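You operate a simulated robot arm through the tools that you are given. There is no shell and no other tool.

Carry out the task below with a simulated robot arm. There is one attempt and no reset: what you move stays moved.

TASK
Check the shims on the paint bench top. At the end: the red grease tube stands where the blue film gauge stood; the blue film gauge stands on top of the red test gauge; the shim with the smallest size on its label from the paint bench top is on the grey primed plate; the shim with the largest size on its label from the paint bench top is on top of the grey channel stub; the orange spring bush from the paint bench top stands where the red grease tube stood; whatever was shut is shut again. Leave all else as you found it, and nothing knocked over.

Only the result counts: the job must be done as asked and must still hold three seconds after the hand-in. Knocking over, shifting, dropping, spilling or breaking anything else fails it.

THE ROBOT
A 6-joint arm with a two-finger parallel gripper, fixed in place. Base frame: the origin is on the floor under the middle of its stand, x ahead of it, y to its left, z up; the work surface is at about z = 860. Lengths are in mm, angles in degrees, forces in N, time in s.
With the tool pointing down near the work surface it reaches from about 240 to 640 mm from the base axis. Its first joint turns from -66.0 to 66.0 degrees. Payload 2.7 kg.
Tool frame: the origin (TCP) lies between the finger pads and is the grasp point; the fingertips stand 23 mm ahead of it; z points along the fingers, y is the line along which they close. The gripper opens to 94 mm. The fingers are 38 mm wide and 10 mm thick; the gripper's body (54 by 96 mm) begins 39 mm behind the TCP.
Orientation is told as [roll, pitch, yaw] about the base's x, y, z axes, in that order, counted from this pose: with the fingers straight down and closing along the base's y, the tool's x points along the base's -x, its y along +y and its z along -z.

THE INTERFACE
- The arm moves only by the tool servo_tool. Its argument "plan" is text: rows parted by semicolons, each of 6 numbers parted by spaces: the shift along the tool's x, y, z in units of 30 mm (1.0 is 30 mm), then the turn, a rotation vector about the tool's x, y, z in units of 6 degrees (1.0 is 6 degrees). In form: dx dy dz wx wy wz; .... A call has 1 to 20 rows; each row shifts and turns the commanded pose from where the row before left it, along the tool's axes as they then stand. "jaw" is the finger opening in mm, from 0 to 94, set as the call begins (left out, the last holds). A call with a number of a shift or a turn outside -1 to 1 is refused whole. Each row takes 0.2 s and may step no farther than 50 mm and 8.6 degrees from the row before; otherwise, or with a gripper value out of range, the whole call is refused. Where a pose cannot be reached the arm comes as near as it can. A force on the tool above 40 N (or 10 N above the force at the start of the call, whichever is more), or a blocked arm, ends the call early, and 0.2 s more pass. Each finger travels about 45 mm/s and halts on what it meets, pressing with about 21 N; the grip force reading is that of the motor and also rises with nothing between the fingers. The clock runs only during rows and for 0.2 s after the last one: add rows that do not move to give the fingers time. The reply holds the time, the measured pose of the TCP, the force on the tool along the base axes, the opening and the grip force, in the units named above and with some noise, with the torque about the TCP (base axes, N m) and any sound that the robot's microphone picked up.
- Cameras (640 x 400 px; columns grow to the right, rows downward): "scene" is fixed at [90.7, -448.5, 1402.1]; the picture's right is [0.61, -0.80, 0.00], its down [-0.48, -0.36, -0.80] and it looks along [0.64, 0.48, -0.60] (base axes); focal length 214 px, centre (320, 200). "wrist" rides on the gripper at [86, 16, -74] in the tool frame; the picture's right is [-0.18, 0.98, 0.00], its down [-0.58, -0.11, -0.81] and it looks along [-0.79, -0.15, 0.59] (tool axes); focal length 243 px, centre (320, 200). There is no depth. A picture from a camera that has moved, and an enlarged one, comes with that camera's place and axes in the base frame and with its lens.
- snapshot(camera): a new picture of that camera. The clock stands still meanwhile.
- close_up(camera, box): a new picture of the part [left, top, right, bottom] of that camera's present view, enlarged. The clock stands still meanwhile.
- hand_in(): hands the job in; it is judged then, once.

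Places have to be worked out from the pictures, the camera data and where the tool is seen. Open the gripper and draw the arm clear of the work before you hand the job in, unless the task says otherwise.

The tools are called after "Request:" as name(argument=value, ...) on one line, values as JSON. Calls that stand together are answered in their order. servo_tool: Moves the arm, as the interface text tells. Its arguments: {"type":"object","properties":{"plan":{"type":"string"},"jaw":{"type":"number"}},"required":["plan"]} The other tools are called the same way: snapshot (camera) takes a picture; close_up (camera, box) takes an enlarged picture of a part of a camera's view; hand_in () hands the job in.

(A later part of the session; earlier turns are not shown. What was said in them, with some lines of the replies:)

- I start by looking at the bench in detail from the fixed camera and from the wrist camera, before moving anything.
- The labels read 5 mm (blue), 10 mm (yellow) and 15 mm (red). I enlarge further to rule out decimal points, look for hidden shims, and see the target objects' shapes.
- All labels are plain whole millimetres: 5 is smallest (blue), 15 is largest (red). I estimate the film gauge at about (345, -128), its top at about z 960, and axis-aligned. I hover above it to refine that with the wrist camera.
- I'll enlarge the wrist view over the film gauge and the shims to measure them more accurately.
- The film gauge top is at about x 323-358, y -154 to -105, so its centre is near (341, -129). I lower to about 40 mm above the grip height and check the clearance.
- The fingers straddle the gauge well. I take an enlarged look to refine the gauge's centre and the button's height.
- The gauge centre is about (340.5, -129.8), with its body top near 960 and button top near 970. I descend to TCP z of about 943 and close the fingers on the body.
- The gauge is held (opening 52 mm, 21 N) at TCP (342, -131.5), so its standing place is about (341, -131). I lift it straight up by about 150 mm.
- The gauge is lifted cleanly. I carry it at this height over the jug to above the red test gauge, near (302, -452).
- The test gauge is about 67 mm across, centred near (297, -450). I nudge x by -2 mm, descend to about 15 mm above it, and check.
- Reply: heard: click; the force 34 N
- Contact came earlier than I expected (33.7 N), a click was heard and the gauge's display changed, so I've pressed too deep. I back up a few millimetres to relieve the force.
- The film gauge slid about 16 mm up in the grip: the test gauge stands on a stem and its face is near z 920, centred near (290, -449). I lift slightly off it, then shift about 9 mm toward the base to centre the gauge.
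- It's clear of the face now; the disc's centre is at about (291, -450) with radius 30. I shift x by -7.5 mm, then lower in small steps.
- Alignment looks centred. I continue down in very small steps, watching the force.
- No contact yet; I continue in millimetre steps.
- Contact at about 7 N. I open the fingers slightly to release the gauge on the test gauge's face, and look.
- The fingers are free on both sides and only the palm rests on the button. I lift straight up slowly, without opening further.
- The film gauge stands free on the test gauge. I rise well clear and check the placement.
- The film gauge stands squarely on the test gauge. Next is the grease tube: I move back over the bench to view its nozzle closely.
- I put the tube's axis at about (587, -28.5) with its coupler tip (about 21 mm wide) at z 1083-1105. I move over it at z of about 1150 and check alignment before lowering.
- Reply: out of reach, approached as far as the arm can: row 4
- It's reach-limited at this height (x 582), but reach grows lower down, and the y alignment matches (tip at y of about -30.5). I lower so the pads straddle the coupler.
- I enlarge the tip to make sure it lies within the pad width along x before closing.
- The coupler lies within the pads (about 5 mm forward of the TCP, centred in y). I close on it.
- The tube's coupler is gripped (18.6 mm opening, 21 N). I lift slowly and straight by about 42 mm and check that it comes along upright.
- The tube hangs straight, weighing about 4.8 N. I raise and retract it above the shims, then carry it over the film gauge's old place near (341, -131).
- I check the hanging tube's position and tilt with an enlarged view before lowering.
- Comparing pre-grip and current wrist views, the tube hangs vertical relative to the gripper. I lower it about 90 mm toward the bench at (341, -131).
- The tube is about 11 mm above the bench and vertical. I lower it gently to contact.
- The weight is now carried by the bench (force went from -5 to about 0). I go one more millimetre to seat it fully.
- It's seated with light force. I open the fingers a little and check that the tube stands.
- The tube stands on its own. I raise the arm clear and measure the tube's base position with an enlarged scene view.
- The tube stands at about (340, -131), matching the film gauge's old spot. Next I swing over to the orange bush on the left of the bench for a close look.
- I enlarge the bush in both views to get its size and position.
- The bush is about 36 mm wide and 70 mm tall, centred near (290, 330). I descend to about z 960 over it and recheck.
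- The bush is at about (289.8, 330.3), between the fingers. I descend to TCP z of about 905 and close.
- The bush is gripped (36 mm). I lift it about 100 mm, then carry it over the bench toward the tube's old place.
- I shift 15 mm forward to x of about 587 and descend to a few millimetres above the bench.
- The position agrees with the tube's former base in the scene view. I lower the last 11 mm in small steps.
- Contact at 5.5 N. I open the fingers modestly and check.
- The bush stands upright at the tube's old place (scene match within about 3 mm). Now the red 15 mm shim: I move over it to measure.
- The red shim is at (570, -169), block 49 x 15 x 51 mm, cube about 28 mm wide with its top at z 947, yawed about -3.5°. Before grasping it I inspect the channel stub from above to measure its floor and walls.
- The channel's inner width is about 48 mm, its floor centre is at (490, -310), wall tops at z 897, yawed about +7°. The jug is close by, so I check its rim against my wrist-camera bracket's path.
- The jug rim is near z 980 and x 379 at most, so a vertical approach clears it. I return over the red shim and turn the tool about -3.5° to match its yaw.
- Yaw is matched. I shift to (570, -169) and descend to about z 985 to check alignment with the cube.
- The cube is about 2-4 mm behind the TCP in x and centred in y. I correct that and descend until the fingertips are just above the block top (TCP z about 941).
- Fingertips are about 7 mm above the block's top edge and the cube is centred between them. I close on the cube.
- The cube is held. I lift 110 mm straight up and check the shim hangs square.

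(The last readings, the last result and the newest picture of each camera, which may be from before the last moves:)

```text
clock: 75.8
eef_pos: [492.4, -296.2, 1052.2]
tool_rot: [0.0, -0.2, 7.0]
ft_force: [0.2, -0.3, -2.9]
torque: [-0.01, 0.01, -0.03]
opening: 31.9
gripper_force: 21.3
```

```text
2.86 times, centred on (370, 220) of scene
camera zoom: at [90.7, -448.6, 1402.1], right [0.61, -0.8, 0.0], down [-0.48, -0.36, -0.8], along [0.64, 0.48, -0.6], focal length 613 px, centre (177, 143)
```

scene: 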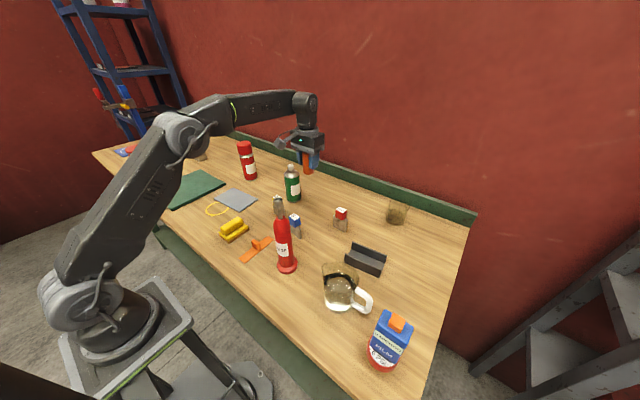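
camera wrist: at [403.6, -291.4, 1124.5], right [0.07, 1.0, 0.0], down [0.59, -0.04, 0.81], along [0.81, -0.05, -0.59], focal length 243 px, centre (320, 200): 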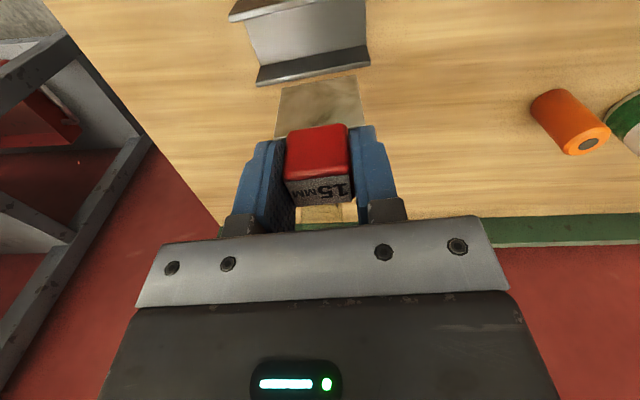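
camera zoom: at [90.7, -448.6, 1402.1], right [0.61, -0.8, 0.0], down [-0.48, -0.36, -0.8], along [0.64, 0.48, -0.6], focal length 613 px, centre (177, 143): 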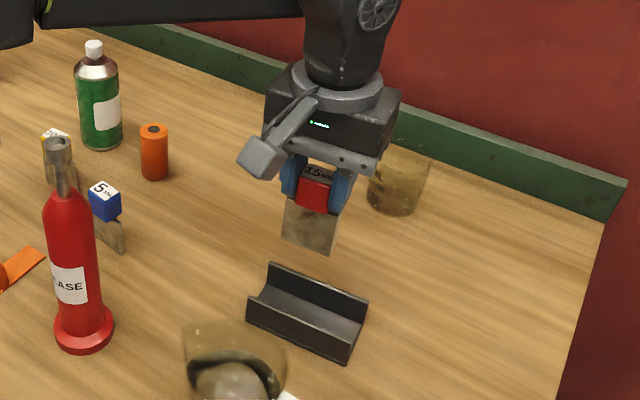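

The shim is roughly above the channel and parallel to it. I enlarge the view to refine the offset before lowering.

Request:
close_up(camera="wrist", box=[220, 0, 420, 125])

```text
3.20 times, centred on (320, 62) of wrist
camera zoom: at [403.6, -291.4, 1124.5], right [0.07, 1.0, 0.0], down [0.59, -0.04, 0.81], along [0.81, -0.05, -0.59], focal length 776 px, centre (320, 640)
```

zoom: 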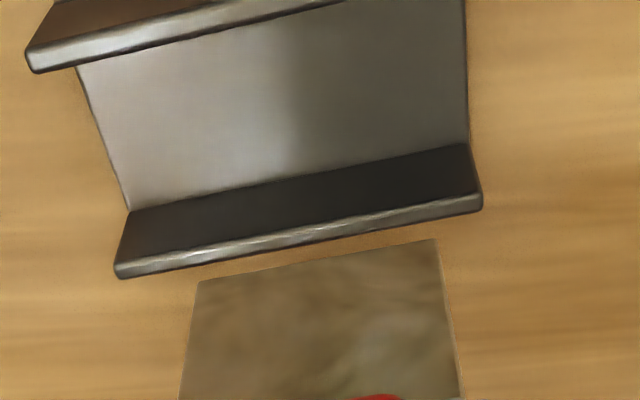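

The channel interior is centred 4.5 mm behind the shim. I shift by that much and lower to about 10 mm above the channel floor.

Request:
servo_tool(plan="0.15 0 0.2 0 0 0;0 0 0.5 0 0 0;0 0 0.7 0 0 0;0 0 0.7 0 0 0;0 0 0.6 0 0 0;0 0 0.3 0 0 0;0 0 0.1 0 0 0;0 0 0 0 0 0;0 0 0 0 0 0", jaw=10)

Request:
snapshot(camera="wrist")

Request:
close_up(camera="scene", box=[310, 200, 420, 300])

```text
clock: 77.8
eef_pos: [487.0, -297.0, 957.9]
tool_rot: [0.1, -0.1, 6.8]
ft_force: [-0.1, -0.4, -3.0]
torque: [0.01, 0.06, 0.02]
opening: 31.9
gripper_force: 20.5
```

```text
taken
camera wrist: at [397.9, -291.2, 1030.7], right [0.07, 1.0, 0.0], down [0.59, -0.04, 0.81], along [0.81, -0.05, -0.59], focal length 243 px, centre (320, 200)
```

wrist: 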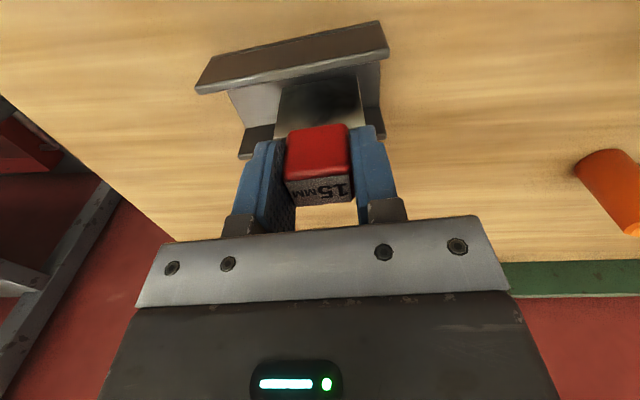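

```text
4.00 times, centred on (365, 250) of scene
camera zoom: at [90.7, -448.6, 1402.1], right [0.61, -0.8, 0.0], down [-0.48, -0.36, -0.8], along [0.64, 0.48, -0.6], focal length 858 px, centre (140, 0)
```

zoom: 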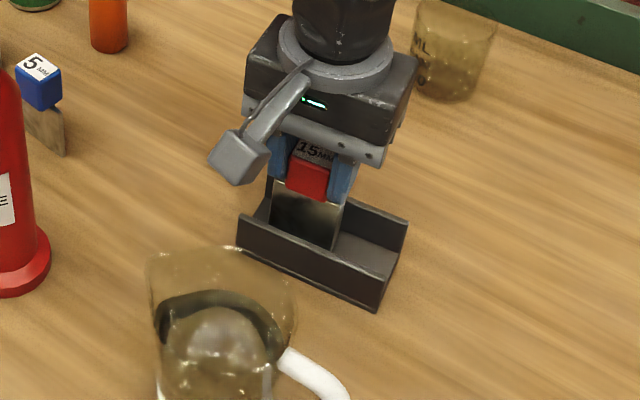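

The shim is between the walls and the camera bracket is clear of the jug. I lower in small steps until contact.

Request:
servo_tool(plan="0 0 0.1 0 0 0;0 0 0.08 0 0 0;0 0 0.05 0 0 0;0 0 0 0 0 0", jaw=10)

```text
clock: 78.8
eef_pos: [486.9, -297.1, 951.0]
tool_rot: [0.0, -0.1, 6.9]
ft_force: [0.3, 0.3, -3.0]
torque: [0.01, 0.04, -0.01]
opening: 31.7
gripper_force: 21.1
```

Request:
servo_tool(plan="0 0 0.04 0 0 0;0 0 0.04 0 0 0;0 0 0 0 0 0", jaw=10)

```text
clock: 79.6
eef_pos: [487.5, -296.3, 948.7]
tool_rot: [0.0, -0.2, 6.7]
ft_force: [-0.3, 0.2, -3.5]
torque: [-0.01, 0.02, 0.01]
opening: 32.0
gripper_force: 21.1
```

Request:
servo_tool(plan="0 0 0.04 0 0 0;0 0 0.03 0 0 0;0 0 0 0 0 0", jaw=10)

```text
clock: 80.4
eef_pos: [486.1, -294.9, 948.9]
tool_rot: [0.1, -0.1, 6.7]
ft_force: [0.0, -0.2, -2.7]
torque: [-0.01, -0.01, -0.01]
opening: 31.9
gripper_force: 20.8
```

Request:
servo_tool(plan="0 0 0.04 0 0 0;0 0 0.03 0 0 0;0 0 0 0 0 0", jaw=10)

Request:
close_up(camera="scene", box=[330, 220, 410, 290])

```text
clock: 81.2
eef_pos: [486.5, -296.3, 947.7]
tool_rot: [-0.2, -0.3, 6.9]
ft_force: [-5.2, 4.4, 17.0]
torque: [0.28, 0.44, 0.0]
opening: 31.6
gripper_force: 21.0
```

```text
5.71 times, centred on (370, 255) of scene
camera zoom: at [90.3, -448.3, 1402.2], right [0.61, -0.8, 0.0], down [-0.48, -0.36, -0.8], along [0.64, 0.48, -0.6], focal length 1226 px, centre (34, -114)
```

zoom: 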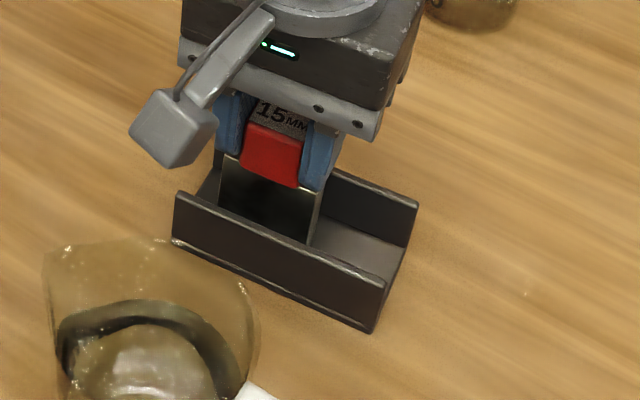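

Contact reached at about 20 N; I ease up about 1 mm to relax it before releasing.

Request:
servo_tool(plan="0 0 -0.03 0 0 0;0 0 0 0 0 0", jaw=10)

```text
clock: 81.8
eef_pos: [485.5, -295.4, 946.6]
tool_rot: [-0.1, -0.4, 6.8]
ft_force: [-3.0, 5.6, 18.0]
torque: [0.21, 0.15, 0.0]
opening: 32.0
gripper_force: 21.4
```

Request:
servo_tool(plan="0 0 -0.03 0 0 0;0 0 0 0 0 0", jaw=10)

```text
clock: 82.4
eef_pos: [486.7, -295.5, 947.9]
tool_rot: [-0.1, -0.2, 6.8]
ft_force: [1.8, 3.3, 13.2]
torque: [0.06, -0.18, 0.03]
opening: 31.9
gripper_force: 20.6
```

Request:
servo_tool(plan="0 0 -0.03 0 0 0;0 0 0 0 0 0", jaw=10)

```text
clock: 83.0
eef_pos: [487.7, -297.1, 947.8]
tool_rot: [0.0, -0.2, 6.8]
ft_force: [3.4, 0.3, 4.1]
torque: [-0.1, -0.35, 0.03]
opening: 32.0
gripper_force: 20.6
```

The force is down to about 4 N. I open the fingers gently to release the shim and look.

Request:
servo_tool(plan="0 0 0 0 0 0;0 0 0 0 0 0;0 0 0 0 0 0", jaw=50)

Request:
close_up(camera="wrist", box=[180, 0, 440, 240])

Request:
close_up(camera="scene", box=[330, 220, 410, 290])

```text
clock: 83.8
eef_pos: [487.4, -295.0, 947.8]
tool_rot: [-0.1, 0.0, 6.8]
ft_force: [-0.4, 0.1, 0.0]
torque: [0.02, 0.04, 0.05]
opening: 50.0
gripper_force: 0.0
```

```text
1.67 times, centred on (310, 120) of wrist
camera zoom: at [398.2, -290.8, 1020.6], right [0.07, 1.0, 0.0], down [0.59, -0.04, 0.81], along [0.81, -0.05, -0.59], focal length 404 px, centre (337, 333)
```

zoom: 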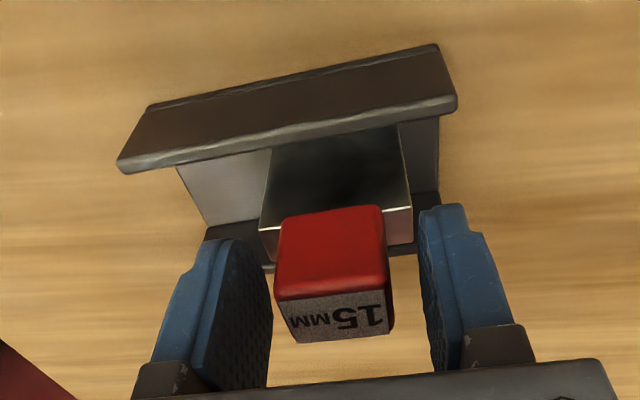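

```text
5.71 times, centred on (370, 255) of scene
camera zoom: at [90.7, -448.5, 1402.1], right [0.61, -0.8, 0.0], down [-0.48, -0.36, -0.8], along [0.64, 0.48, -0.6], focal length 1226 px, centre (34, -114)
```

zoom: 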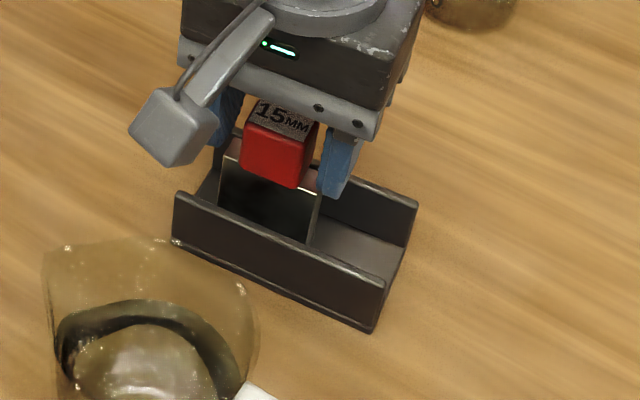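

The red shim stands upright inside the channel. I lift straight clear and turn the tool back to yaw 0.

Request:
servo_tool(plan="0 0 -0.2 0 0 0;0 0 -0.5 0 0 0;0 0 -0.8 0 0 0;0 0 -0.9 0 0 0;0 0 -0.8 0 0 0;0 0 -0.3 0 0 0;0 0 0 0 0 0.5;0 0 0 0 0 0.63;0 0 0 0 0 0", jaw=50)

Request:
close_up(camera="scene", box=[310, 200, 420, 300])

Request:
snapshot(camera="wrist")

```text
clock: 85.8
eef_pos: [487.7, -296.5, 1054.0]
tool_rot: [0.0, -0.2, 0.0]
ft_force: [-0.4, 0.0, 0.5]
torque: [0.02, 0.01, 0.0]
opening: 50.0
gripper_force: 0.1
```

```text
4.00 times, centred on (365, 250) of scene
camera zoom: at [90.7, -448.5, 1402.1], right [0.61, -0.8, 0.0], down [-0.48, -0.36, -0.8], along [0.64, 0.48, -0.6], focal length 858 px, centre (140, 0)
```

zoom: 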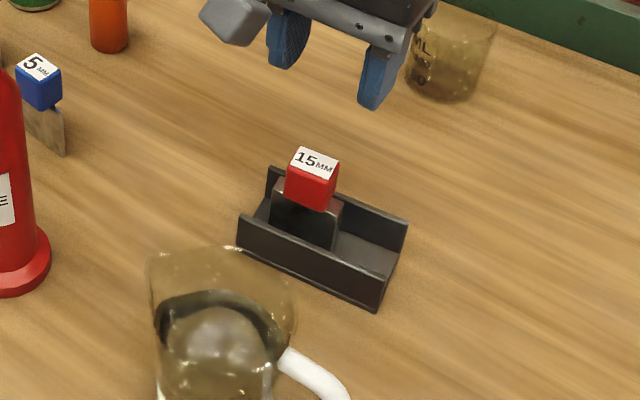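

```text
taken
camera wrist: at [399.6, -280.9, 1125.7], right [0.18, 0.98, 0.0], down [0.58, -0.11, 0.81], along [0.79, -0.15, -0.59], focal length 243 px, centre (320, 200)
```

wrist: 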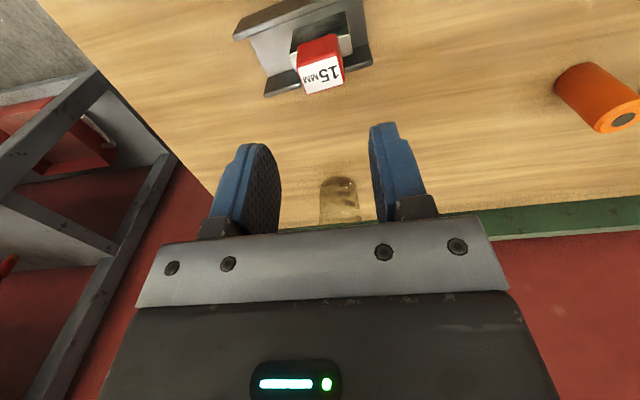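

The red shim is done. Now the blue 5 mm shim near (451, -68): I move along +y first (staying clear of the tube), then back in x.

Request:
servo_tool(plan="0 0.4 0 0 0 0;0 0.8 0 0 0 0;0 0.95 0 0 0 0;0 0.95 0 0 0 0;0 0.95 0 0 0 0;0 0.95 0 0 0 0;0 0.95 0 0 0 0;0 0.9 0 0 0 0;0.3 0.5 0 0 0 0;0.5 0.25 0 0 0 0;0.43 0 0 0 0 0;0 0 0 0 0 0;0 0 0 0 0 0", jaw=60)

Request:
snapshot(camera="wrist")

Request:
close_up(camera="wrist", box=[240, 0, 400, 120])

Request:
snapshot(camera="scene")

```text
clock: 88.6
eef_pos: [448.9, -68.9, 1055.1]
tool_rot: [0.0, -0.2, -0.1]
ft_force: [-0.3, 0.4, -1.5]
torque: [0.0, -0.03, 0.02]
opening: 60.2
gripper_force: 0.1
```

```text
taken
camera wrist: at [361.9, -53.6, 1126.7], right [0.18, 0.98, 0.0], down [0.58, -0.11, 0.81], along [0.79, -0.15, -0.59], focal length 243 px, centre (320, 200)
```

wrist: 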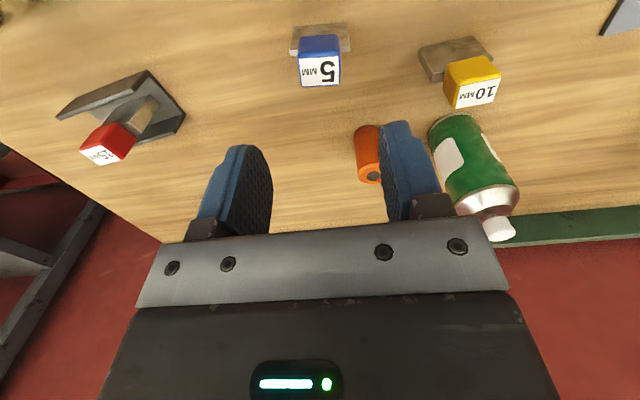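

```text
3.33 times, centred on (320, 60) of wrist
camera zoom: at [361.9, -53.6, 1126.7], right [0.18, 0.98, 0.0], down [0.58, -0.11, 0.81], along [0.79, -0.15, -0.59], focal length 809 px, centre (320, 667)
```

zoom: 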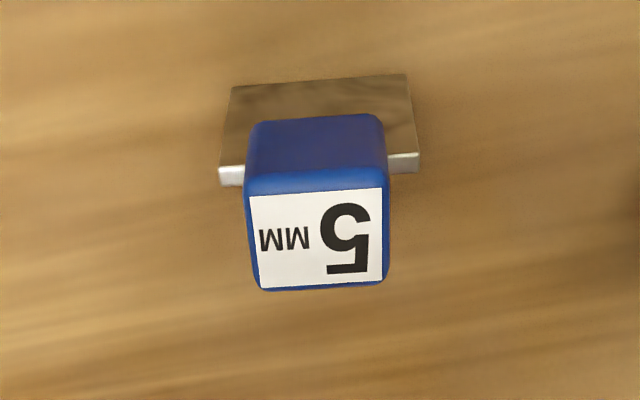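

```text
taken
```

scene: 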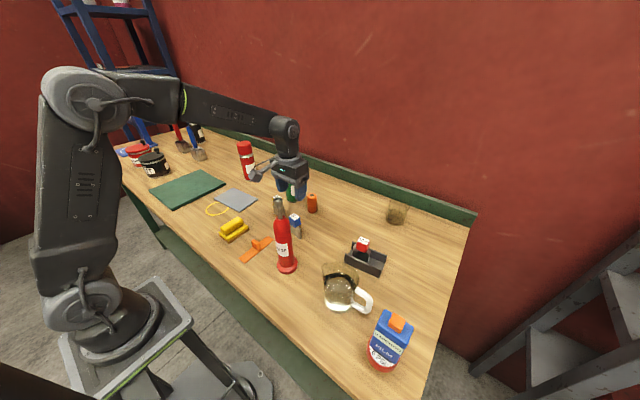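

The blue shim is centred at about (449.7, -70), yawed about -6.4°, the block being only ~5 mm thick. I turn the tool to match and descend to about z 985.

Request:
servo_tool(plan="-0.05 -0.01 0 0 0 0.53;0 0 0 0 0 0.53;0 0 0.4 0 0 0;0 0 0.8 0 0 0;0 0 0.7 0 0 0;0 0 0.35 0 0 0;0 0 0 0 0 0;0 0 0 0 0 0", jaw=60)

Request:
close_up(camera="wrist", box=[200, 40, 440, 240])

Request:
close_up(camera="scene", box=[240, 150, 360, 280])

```text
clock: 90.4
eef_pos: [450.9, -71.0, 985.3]
tool_rot: [0.1, -0.2, -6.3]
ft_force: [0.2, -0.1, 0.1]
torque: [0.02, -0.01, 0.0]
opening: 60.0
gripper_force: 0.1
```

```text
2.00 times, centred on (320, 140) of wrist
camera zoom: at [366.1, -44.7, 1058.5], right [0.29, 0.96, 0.0], down [0.56, -0.17, 0.81], along [0.77, -0.23, -0.59], focal length 485 px, centre (320, 320)
```

zoom: 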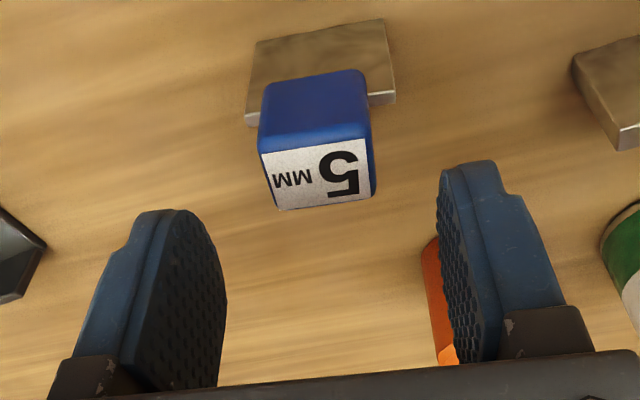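

```text
3.08 times, centred on (300, 215) of scene
camera zoom: at [90.7, -448.5, 1402.1], right [0.61, -0.8, 0.0], down [-0.48, -0.36, -0.8], along [0.64, 0.48, -0.6], focal length 660 px, centre (382, 154)
```

zoom: 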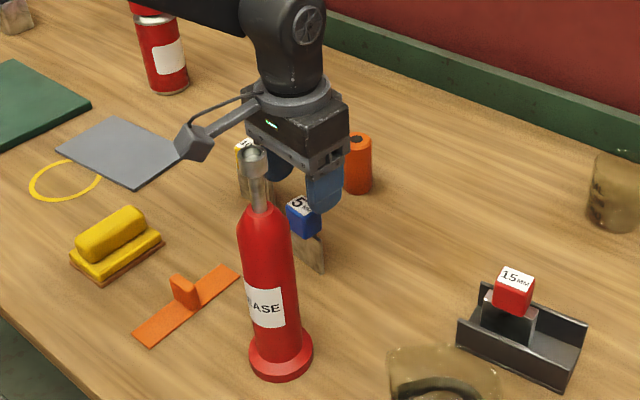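

The alignment is within a millimetre. I descend to TCP z of about 940 and close on the blue cube.

Request:
servo_tool(plan="0 0 0.4 0 0 0;0 0 0.6 0 0 0;0 0 0.38 0 0 0;0 0 0.1 0 0 0;0 0 0 0 0 0;0 0 0 0 0 0", jaw=60)

Request:
close_up(camera="wrist", box=[200, 40, 440, 240])

```text
clock: 91.8
eef_pos: [451.9, -68.8, 942.0]
tool_rot: [0.0, -0.2, -6.3]
ft_force: [-0.1, -0.2, 0.3]
torque: [0.01, 0.01, -0.02]
opening: 59.8
gripper_force: 0.1
```

```text
2.00 times, centred on (320, 140) of wrist
camera zoom: at [367.4, -44.1, 1015.3], right [0.29, 0.96, 0.0], down [0.56, -0.17, 0.81], along [0.77, -0.23, -0.59], focal length 485 px, centre (320, 320)
```

zoom: 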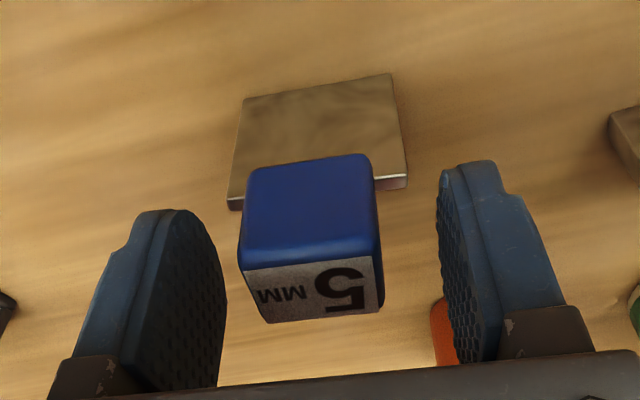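

Request:
servo_tool(plan="0 0 0 0 0 0;0 0 0 0 0 0;0 0 0 0 0 0;0 0 0 0 0 0;0 0 0 0 0 0", jaw=10)

Request:
close_up(camera="wrist", box=[200, 40, 440, 240])

```text
clock: 93.0
eef_pos: [453.0, -68.4, 942.8]
tool_rot: [0.0, -0.3, -6.2]
ft_force: [-1.0, -0.6, -1.2]
torque: [-0.03, 0.0, -0.01]
opening: 31.7
gripper_force: 21.7
```

```text
2.00 times, centred on (320, 140) of wrist
camera zoom: at [367.4, -44.1, 1015.5], right [0.29, 0.96, 0.0], down [0.56, -0.17, 0.81], along [0.77, -0.23, -0.59], focal length 485 px, centre (320, 320)
```

zoom: 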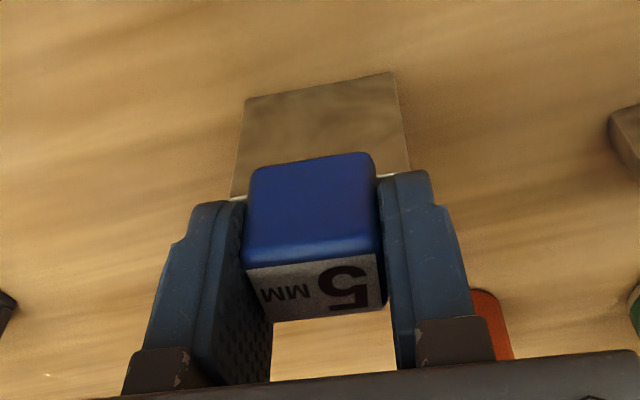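

The blue cube is held. I lift 110 mm and carry it to above the grey primed plate near (450, 268).

Request:
servo_tool(plan="0 0 -0.1 0 0 0;0 0 -0.3 0 0 0;0 0 -0.7 0 0 0;0 0 -0.9 0 0 0;0 0 -0.9 0 0 0;0 0 -0.6 0 0 0;0 0 -0.2 0 0 0;0 0 0 0 0 0", jaw=10)

Request:
servo_tool(plan="0.05 0.4 0 0 0 0;0.1 0.8 0 0 0 0;0.11 0.92 0 0 0 0;0.11 0.92 0 0 0 0;0.11 0.92 0 0 0 0;0.11 0.92 0 0 0 0;0.11 0.92 0 0 0 0;0.11 0.92 0 0 0 0;0.11 0.92 0 0 0 0;0.11 0.92 0 0 0 0;0.11 0.92 0 0 0 0;0.11 0.92 0 0 0 0;0.08 0.5 0 0 0 0;0 0.26 0 0 0 0;0 0 0 0 0 0;0 0 0 0 0 0", jaw=10)

Request:
snapshot(camera="wrist")

Request:
snapshot(camera="scene")

```text
clock: 94.8
eef_pos: [451.3, -69.0, 1051.7]
tool_rot: [0.0, -0.3, -6.2]
ft_force: [0.1, 0.0, -0.7]
torque: [0.01, -0.03, 0.01]
opening: 31.7
gripper_force: 21.0
```

```text
clock: 98.2
eef_pos: [447.2, 268.6, 1053.4]
tool_rot: [0.0, -0.2, -6.3]
ft_force: [-0.4, 0.0, -2.0]
torque: [0.02, -0.02, 0.0]
opening: 31.8
gripper_force: 20.9
```

```text
taken
camera wrist: at [362.4, 293.2, 1125.6], right [0.29, 0.96, 0.0], down [0.56, -0.17, 0.81], along [0.77, -0.23, -0.59], focal length 243 px, centre (320, 200)
```

wrist: 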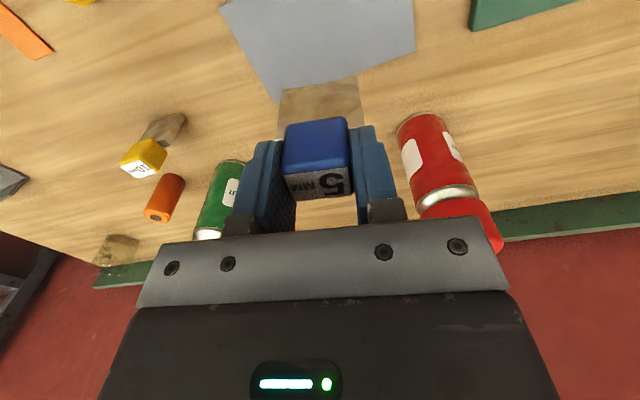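

```text
taken
```

scene: 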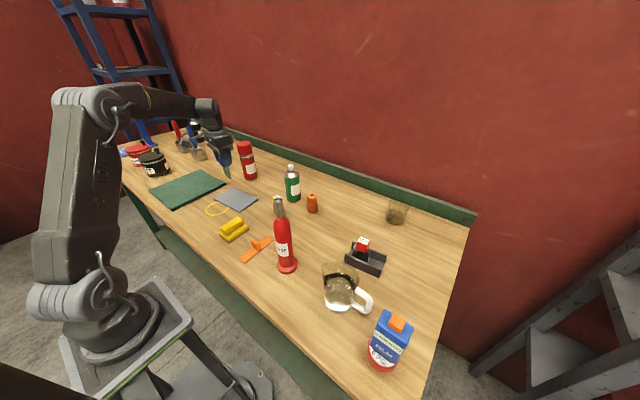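

The plate's centre lies almost exactly under the TCP. I lower to about 10 mm above the plate.

Request:
servo_tool(plan="0 0.05 0.2 0 0 0;0 0 0.5 0 0 0;0 0 0.7 0 0 0;0 0 0.7 0 0 0;0 0 0.6 0 0 0;0 0 0.3 0 0 0;0 0 0.1 0 0 0;0 0 0 0 0 0;0 0 0 0 0 0", jaw=10)

Request:
snapshot(camera="wrist")

Request:
close_up(camera="scene", box=[180, 130, 300, 230])

```text
clock: 100.2
eef_pos: [448.5, 267.1, 959.7]
tool_rot: [0.0, -0.2, -6.2]
ft_force: [0.3, -0.4, -0.7]
torque: [0.03, -0.03, -0.02]
opening: 31.6
gripper_force: 21.3
```

```text
taken
camera wrist: at [364.1, 294.3, 1032.7], right [0.29, 0.96, 0.0], down [0.56, -0.17, 0.81], along [0.77, -0.23, -0.59], focal length 243 px, centre (320, 200)
```

wrist: 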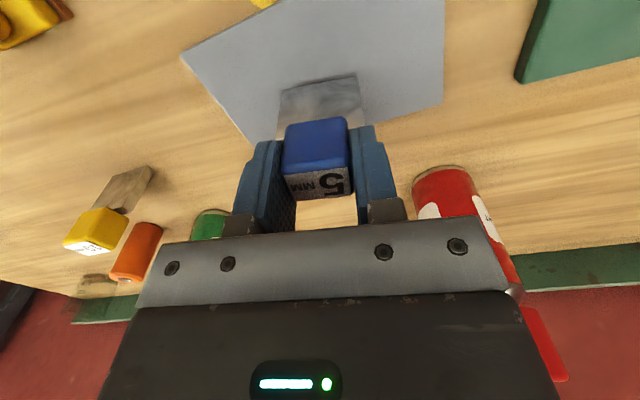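

```text
4.00 times, centred on (240, 180) of scene
camera zoom: at [90.7, -448.5, 1402.1], right [0.61, -0.8, 0.0], down [-0.48, -0.36, -0.8], along [0.64, 0.48, -0.6], focal length 858 px, centre (640, 280)
```

zoom: 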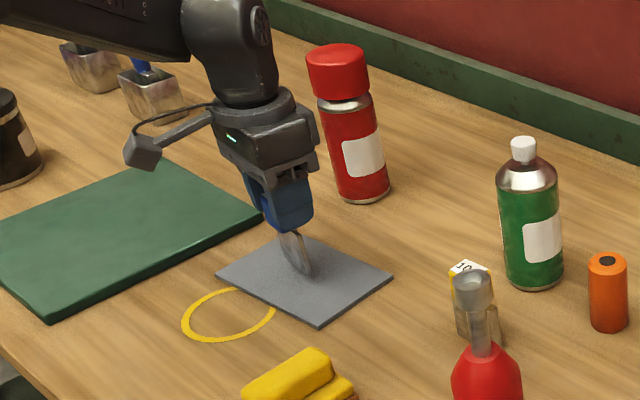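

The shim is above the middle of the plate. I lower in small steps.

Request:
servo_tool(plan="0 0 0.1 0 0 0;0 0 0.1 0 0 0;0 0 0.06 0 0 0;0 0 0 0 0 0", jaw=10)

```text
clock: 101.2
eef_pos: [447.4, 269.0, 951.4]
tool_rot: [-0.1, -0.3, -6.3]
ft_force: [0.2, 0.2, -2.3]
torque: [0.01, -0.02, 0.01]
opening: 31.8
gripper_force: 20.8
```

Request:
servo_tool(plan="0 0 0.04 0 0 0;0 0 0.03 0 0 0;0 0 0 0 0 0", jaw=10)

```text
clock: 102.0
eef_pos: [448.9, 269.9, 948.5]
tool_rot: [0.0, -0.2, -6.3]
ft_force: [-0.7, -0.5, 0.0]
torque: [0.02, 0.0, 0.02]
opening: 31.7
gripper_force: 21.1
```

Request:
servo_tool(plan="0 0 0.03 0 0 0;0 0 0 0 0 0", jaw=10)

```text
clock: 102.6
eef_pos: [449.1, 270.3, 948.9]
tool_rot: [0.0, -0.2, -6.2]
ft_force: [-1.9, -1.4, 4.2]
torque: [-0.12, 0.05, 0.02]
opening: 31.8
gripper_force: 21.4
```

Light contact (about 4-5 N). I open the fingers gently and check that the thin shim stands.

Request:
servo_tool(plan="0 0 0 0 0 0;0 0 0 0 0 0;0 0 0 0 0 0", jaw=52)

Request:
close_up(camera="wrist", box=[180, 0, 440, 240])

Request:
close_up(camera="scene", box=[200, 150, 280, 220])

```text
clock: 103.4
eef_pos: [447.8, 269.3, 948.1]
tool_rot: [0.0, -0.2, -6.4]
ft_force: [-0.2, -0.8, 0.2]
torque: [-0.02, -0.01, -0.03]
opening: 52.1
gripper_force: 0.0
```

```text
1.67 times, centred on (310, 120) of wrist
camera zoom: at [363.2, 294.9, 1021.0], right [0.29, 0.96, 0.0], down [0.56, -0.17, 0.81], along [0.77, -0.23, -0.59], focal length 404 px, centre (337, 333)
```

zoom: 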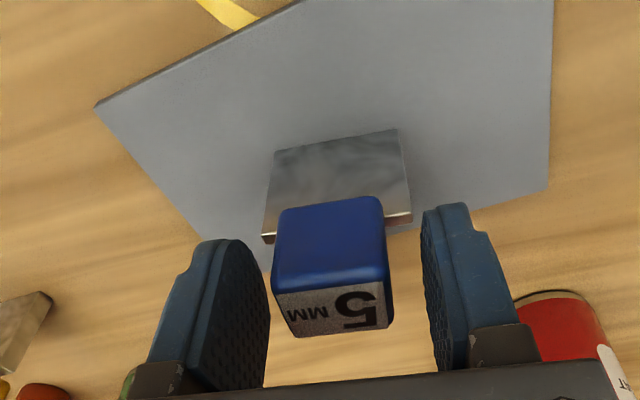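

```text
5.71 times, centred on (240, 185) of scene
camera zoom: at [90.7, -448.5, 1402.1], right [0.61, -0.8, 0.0], down [-0.48, -0.36, -0.8], along [0.64, 0.48, -0.6], focal length 1226 px, centre (777, 286)
```

zoom: 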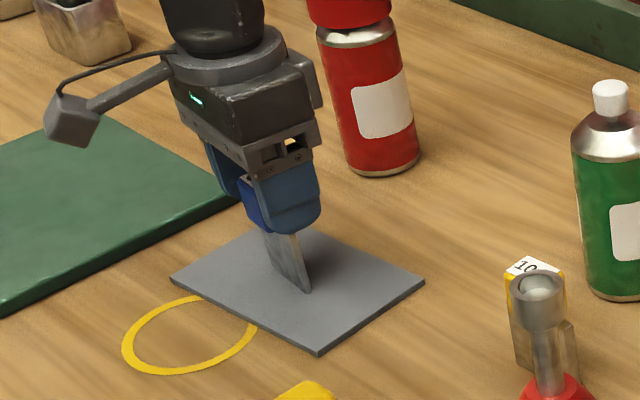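

The blue shim stands on the plate. I lift straight up and clear, then review the whole bench.

Request:
servo_tool(plan="0 0 -0.2 0 0 0;0 0 -0.5 0 0 0;0 0 -0.8 0 0 0;0 0 -0.9 0 0 0;0 0 -0.9 0 0 0;0 0 -0.9 0 0 0;0 0 -0.9 0 0 0;0 0 -0.5 0 0 0;0 0 0 0 0 0.5;0 0 0 0 0 0.55;0 0 0 0 0 0", jaw=60)

Request:
snapshot(camera="scene")

Request:
close_up(camera="scene", box=[200, 150, 280, 220])

Request:
close_up(camera="scene", box=[320, 220, 440, 390])

Request:
close_up(camera="scene", box=[220, 150, 400, 290])

```text
clock: 105.8
eef_pos: [449.0, 269.1, 1117.9]
tool_rot: [0.0, -0.2, -12.7]
ft_force: [0.6, 0.3, -1.1]
torque: [0.05, 0.01, -0.03]
opening: 60.0
gripper_force: 0.1
```

```text
taken
```

scene: 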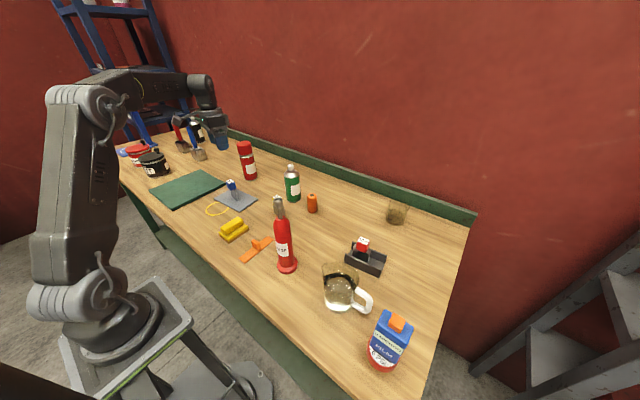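

```text
5.71 times, centred on (240, 185) of scene
camera zoom: at [90.7, -448.5, 1402.1], right [0.61, -0.8, 0.0], down [-0.48, -0.36, -0.8], along [0.64, 0.48, -0.6], focal length 1226 px, centre (777, 286)
```

zoom: 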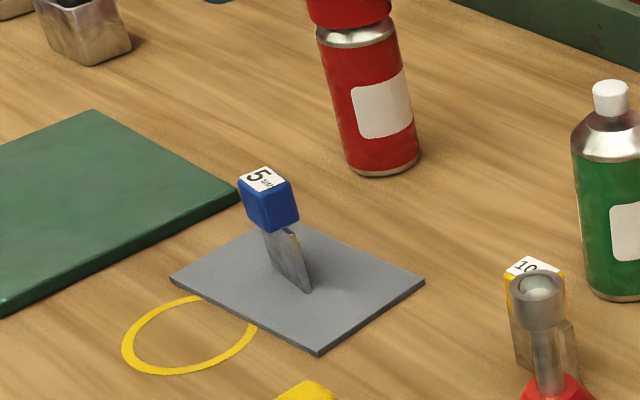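

```text
2.35 times, centred on (380, 305) of scene
camera zoom: at [90.7, -448.5, 1402.1], right [0.61, -0.8, 0.0], down [-0.48, -0.36, -0.8], along [0.64, 0.48, -0.6], focal length 505 px, centre (179, -47)
```

zoom: 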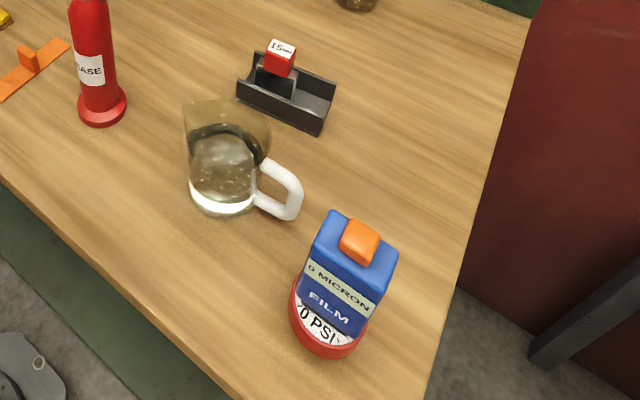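

```text
2.86 times, centred on (310, 220) of scene
camera zoom: at [90.7, -448.5, 1402.1], right [0.61, -0.8, 0.0], down [-0.48, -0.36, -0.8], along [0.64, 0.48, -0.6], focal length 613 px, centre (349, 143)
```

zoom: 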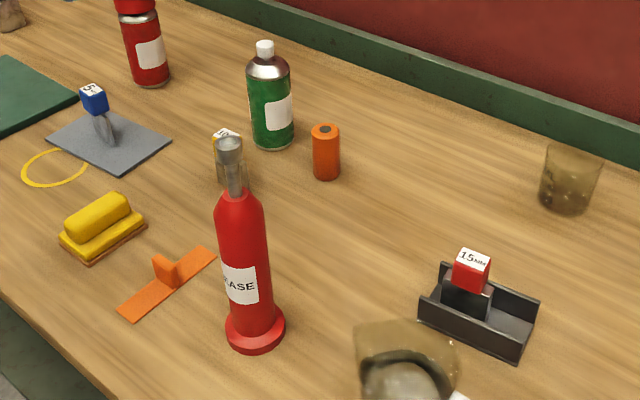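

Everything appears placed. Before handing in, I turn the camera toward the far-left end of the bench to make sure no other labelled shim is hidden there.

Request:
servo_tool(plan="0 0 -0.5 0 0 -0.9;0 0 -0.5 0 0 -0.9;0 0 0 0 0 -0.9;0 0 0 0 0 -0.9;0 0 0 0 0 -0.9;0 0 0 0 0 -0.9;0 0 0 0 0 -0.9;0 0 0 0 0 0", jaw=60)

Request:
snapshot(camera="wrist")

Request:
close_up(camera="scene", box=[110, 115, 220, 190])

```text
clock: 107.6
eef_pos: [447.8, 270.1, 1145.5]
tool_rot: [-0.1, -0.1, 25.3]
ft_force: [0.5, -0.2, -0.5]
torque: [0.01, 0.03, 0.02]
opening: 60.1
gripper_force: 0.0
```

```text
taken
camera wrist: at [362.1, 246.9, 1218.9], right [-0.25, 0.97, 0.0], down [0.57, 0.15, 0.81], along [0.78, 0.2, -0.59], focal length 243 px, centre (320, 200)
```

wrist: 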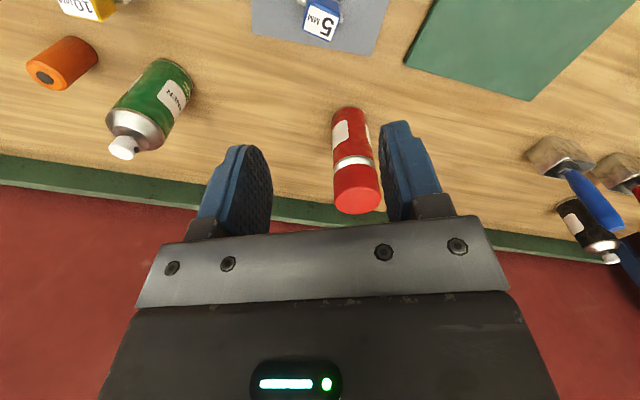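

```text
5.33 times, centred on (165, 152) of scene
camera zoom: at [90.7, -448.5, 1402.1], right [0.61, -0.8, 0.0], down [-0.48, -0.36, -0.8], along [0.64, 0.48, -0.6], focal length 1144 px, centre (1147, 453)
```

zoom: 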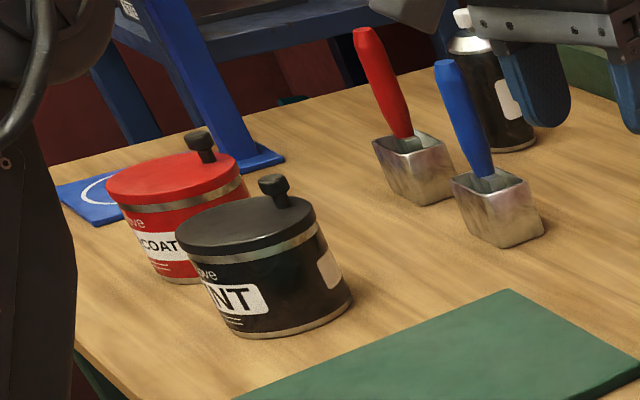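

I turn a bit further left to see the area behind the tins.

Request:
servo_tool(plan="0 0 0 0 0 -0.9;0 0 0 0 0 -0.9;0 0 0 0 0 -0.9;0 0 0 0 0 -0.9;0 0 0 0 0 -0.9;0 0 0 0 0 -0.9;0 0 0 0 0 -0.9;0 0 0 0 0 0", jaw=60)

Request:
snapshot(camera="wrist")

```text
clock: 109.4
eef_pos: [447.9, 269.4, 1147.0]
tool_rot: [-0.2, 0.0, 63.1]
ft_force: [0.2, -0.9, -0.5]
torque: [0.0, 0.04, -0.02]
opening: 60.0
gripper_force: 0.0
```

```text
taken
camera wrist: at [394.0, 199.4, 1219.6], right [-0.79, 0.61, 0.0], down [0.36, 0.47, 0.81], along [0.49, 0.64, -0.59], focal length 243 px, centre (320, 200)
```

wrist: 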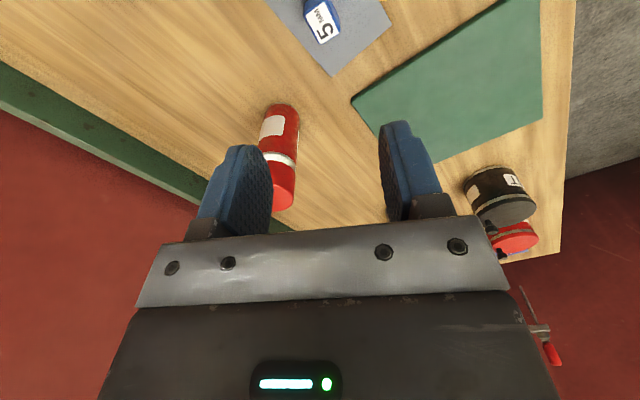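

No other labelled shims are visible; only the tools and the shut tins, all untouched. I turn the wrist back and retreat to a neutral pose above the bench.

Request:
servo_tool(plan="0 0 0 0 0 0.95;0 0 0 0 0 0.95;0 0 0 0 0 0.95;0 0 0 0 0 0.95;0 0 0 0 0 0.95;0 0 0 0 0 0.95;0 0 0 0 0 0.95;0 0 0 0 0 0.95;0 0 0 0 0 0.95;0 0 0 0 0 0.95;0 0 0 0 0 0.95;0 0 0 0 0 0", jaw=90)

Request:
servo_tool(plan="0.1 -0.4 -0.4 0 0 0;0.1 -0.8 -0.6 0 0 0;0.1 -0.8 -0.6 0 0 0;0.1 -0.8 -0.5 0 0 0;0.1 -0.8 -0.3 0 0 0;0.1 -0.8 0 0 0 0;0.1 -0.8 0 0 0 0;0.1 -0.8 0 0 0 0;0 -0.5 0 0 0 0;0 0 0 0 0 0;0 0 0 0 0 0;0 0 0 0 0 0", jaw=90)

Request:
snapshot(camera="scene")

Request:
snapshot(camera="wrist")

Request:
close_up(camera="scene", box=[340, 220, 440, 390])

```text
clock: 112.0
eef_pos: [448.2, 270.2, 1146.3]
tool_rot: [0.0, -0.1, 0.1]
ft_force: [-0.2, -0.7, 0.9]
torque: [-0.03, 0.01, -0.01]
opening: 90.0
gripper_force: 0.1
```

```text
clock: 114.6
eef_pos: [423.7, 73.8, 1219.2]
tool_rot: [0.0, -0.2, 0.3]
ft_force: [-0.1, 0.2, 0.8]
torque: [-0.01, 0.02, 0.02]
opening: 90.1
gripper_force: 0.0
```

```text
taken
```

scene: 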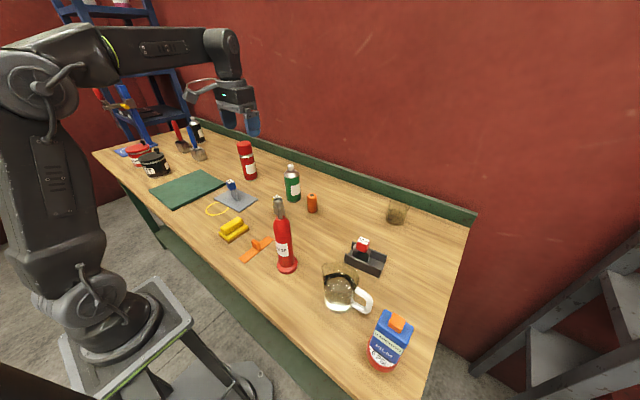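

```text
taken
camera wrist: at [336.1, 89.3, 1290.5], right [0.18, 0.98, 0.0], down [0.58, -0.11, 0.81], along [0.8, -0.14, -0.59], focal length 243 px, centre (320, 200)
```

wrist: 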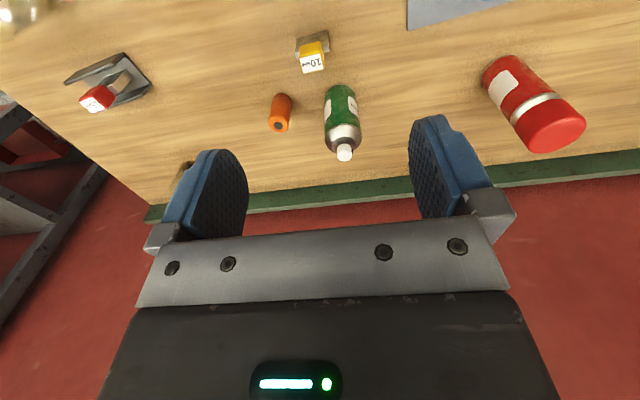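

```text
2.35 times, centred on (390, 305) of scene
camera zoom: at [90.7, -448.6, 1402.1], right [0.61, -0.8, 0.0], down [-0.48, -0.36, -0.8], along [0.64, 0.48, -0.6], focal length 505 px, centre (155, -47)
```

zoom: 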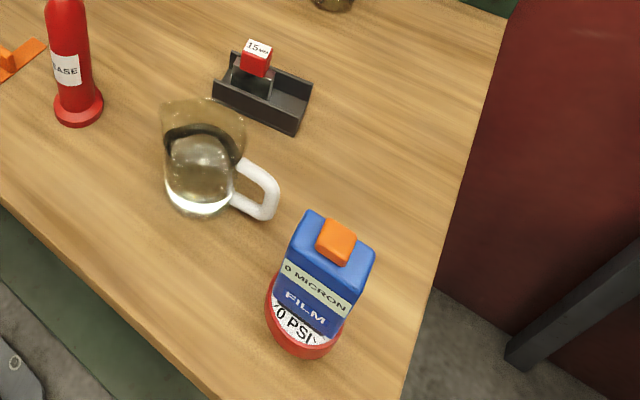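

All five placements hold, the test gauge hasn't moved, everything is upright, nothing was opened, and the arm is clear with the gripper open. I hand the job in.

Request:
hand_in()

```text
The job is handed in.
```

I finished all five moves and handed the job in. No result came back, so I don't know yet whether it passed.

| Item | Where it is now |
|---|---|
| Blue film gauge | Standing on the face of the red test gauge |
| Red grease tube | Standing where the film gauge stood, within about 5 mm |
| Orange spring bush | Standing where the grease tube stood, within about 3 mm |
| Blue 5 mm shim (smallest) | Standing upright in the middle of the grey primed plate |
| Red 15 mm shim (largest) | Standing upright on the channel stub's floor, between its walls |

- **Film gauge display:** it changed from "READY" to "0 MICRON". I pressed down too hard (about 34 N) while first placing it; the gauge slid up in the grip and its button probably hit the gripper. I did not try to reset it.
- **15 mm shim:** it sits inside the channel because the gap between the walls (about 48 mm) is nearly the same as the shim's length, so it could not rest across the wall tops.
- **Other shims:** the only other one I found was the yellow 10 mm, which I left in place. I could not see all of the bench behind the tins.

In the final pictures nothing had been knocked over, and the test gauge had not moved. I opened nothing, so there was nothing to shut. The gripper is open and the arm is clear of the work.
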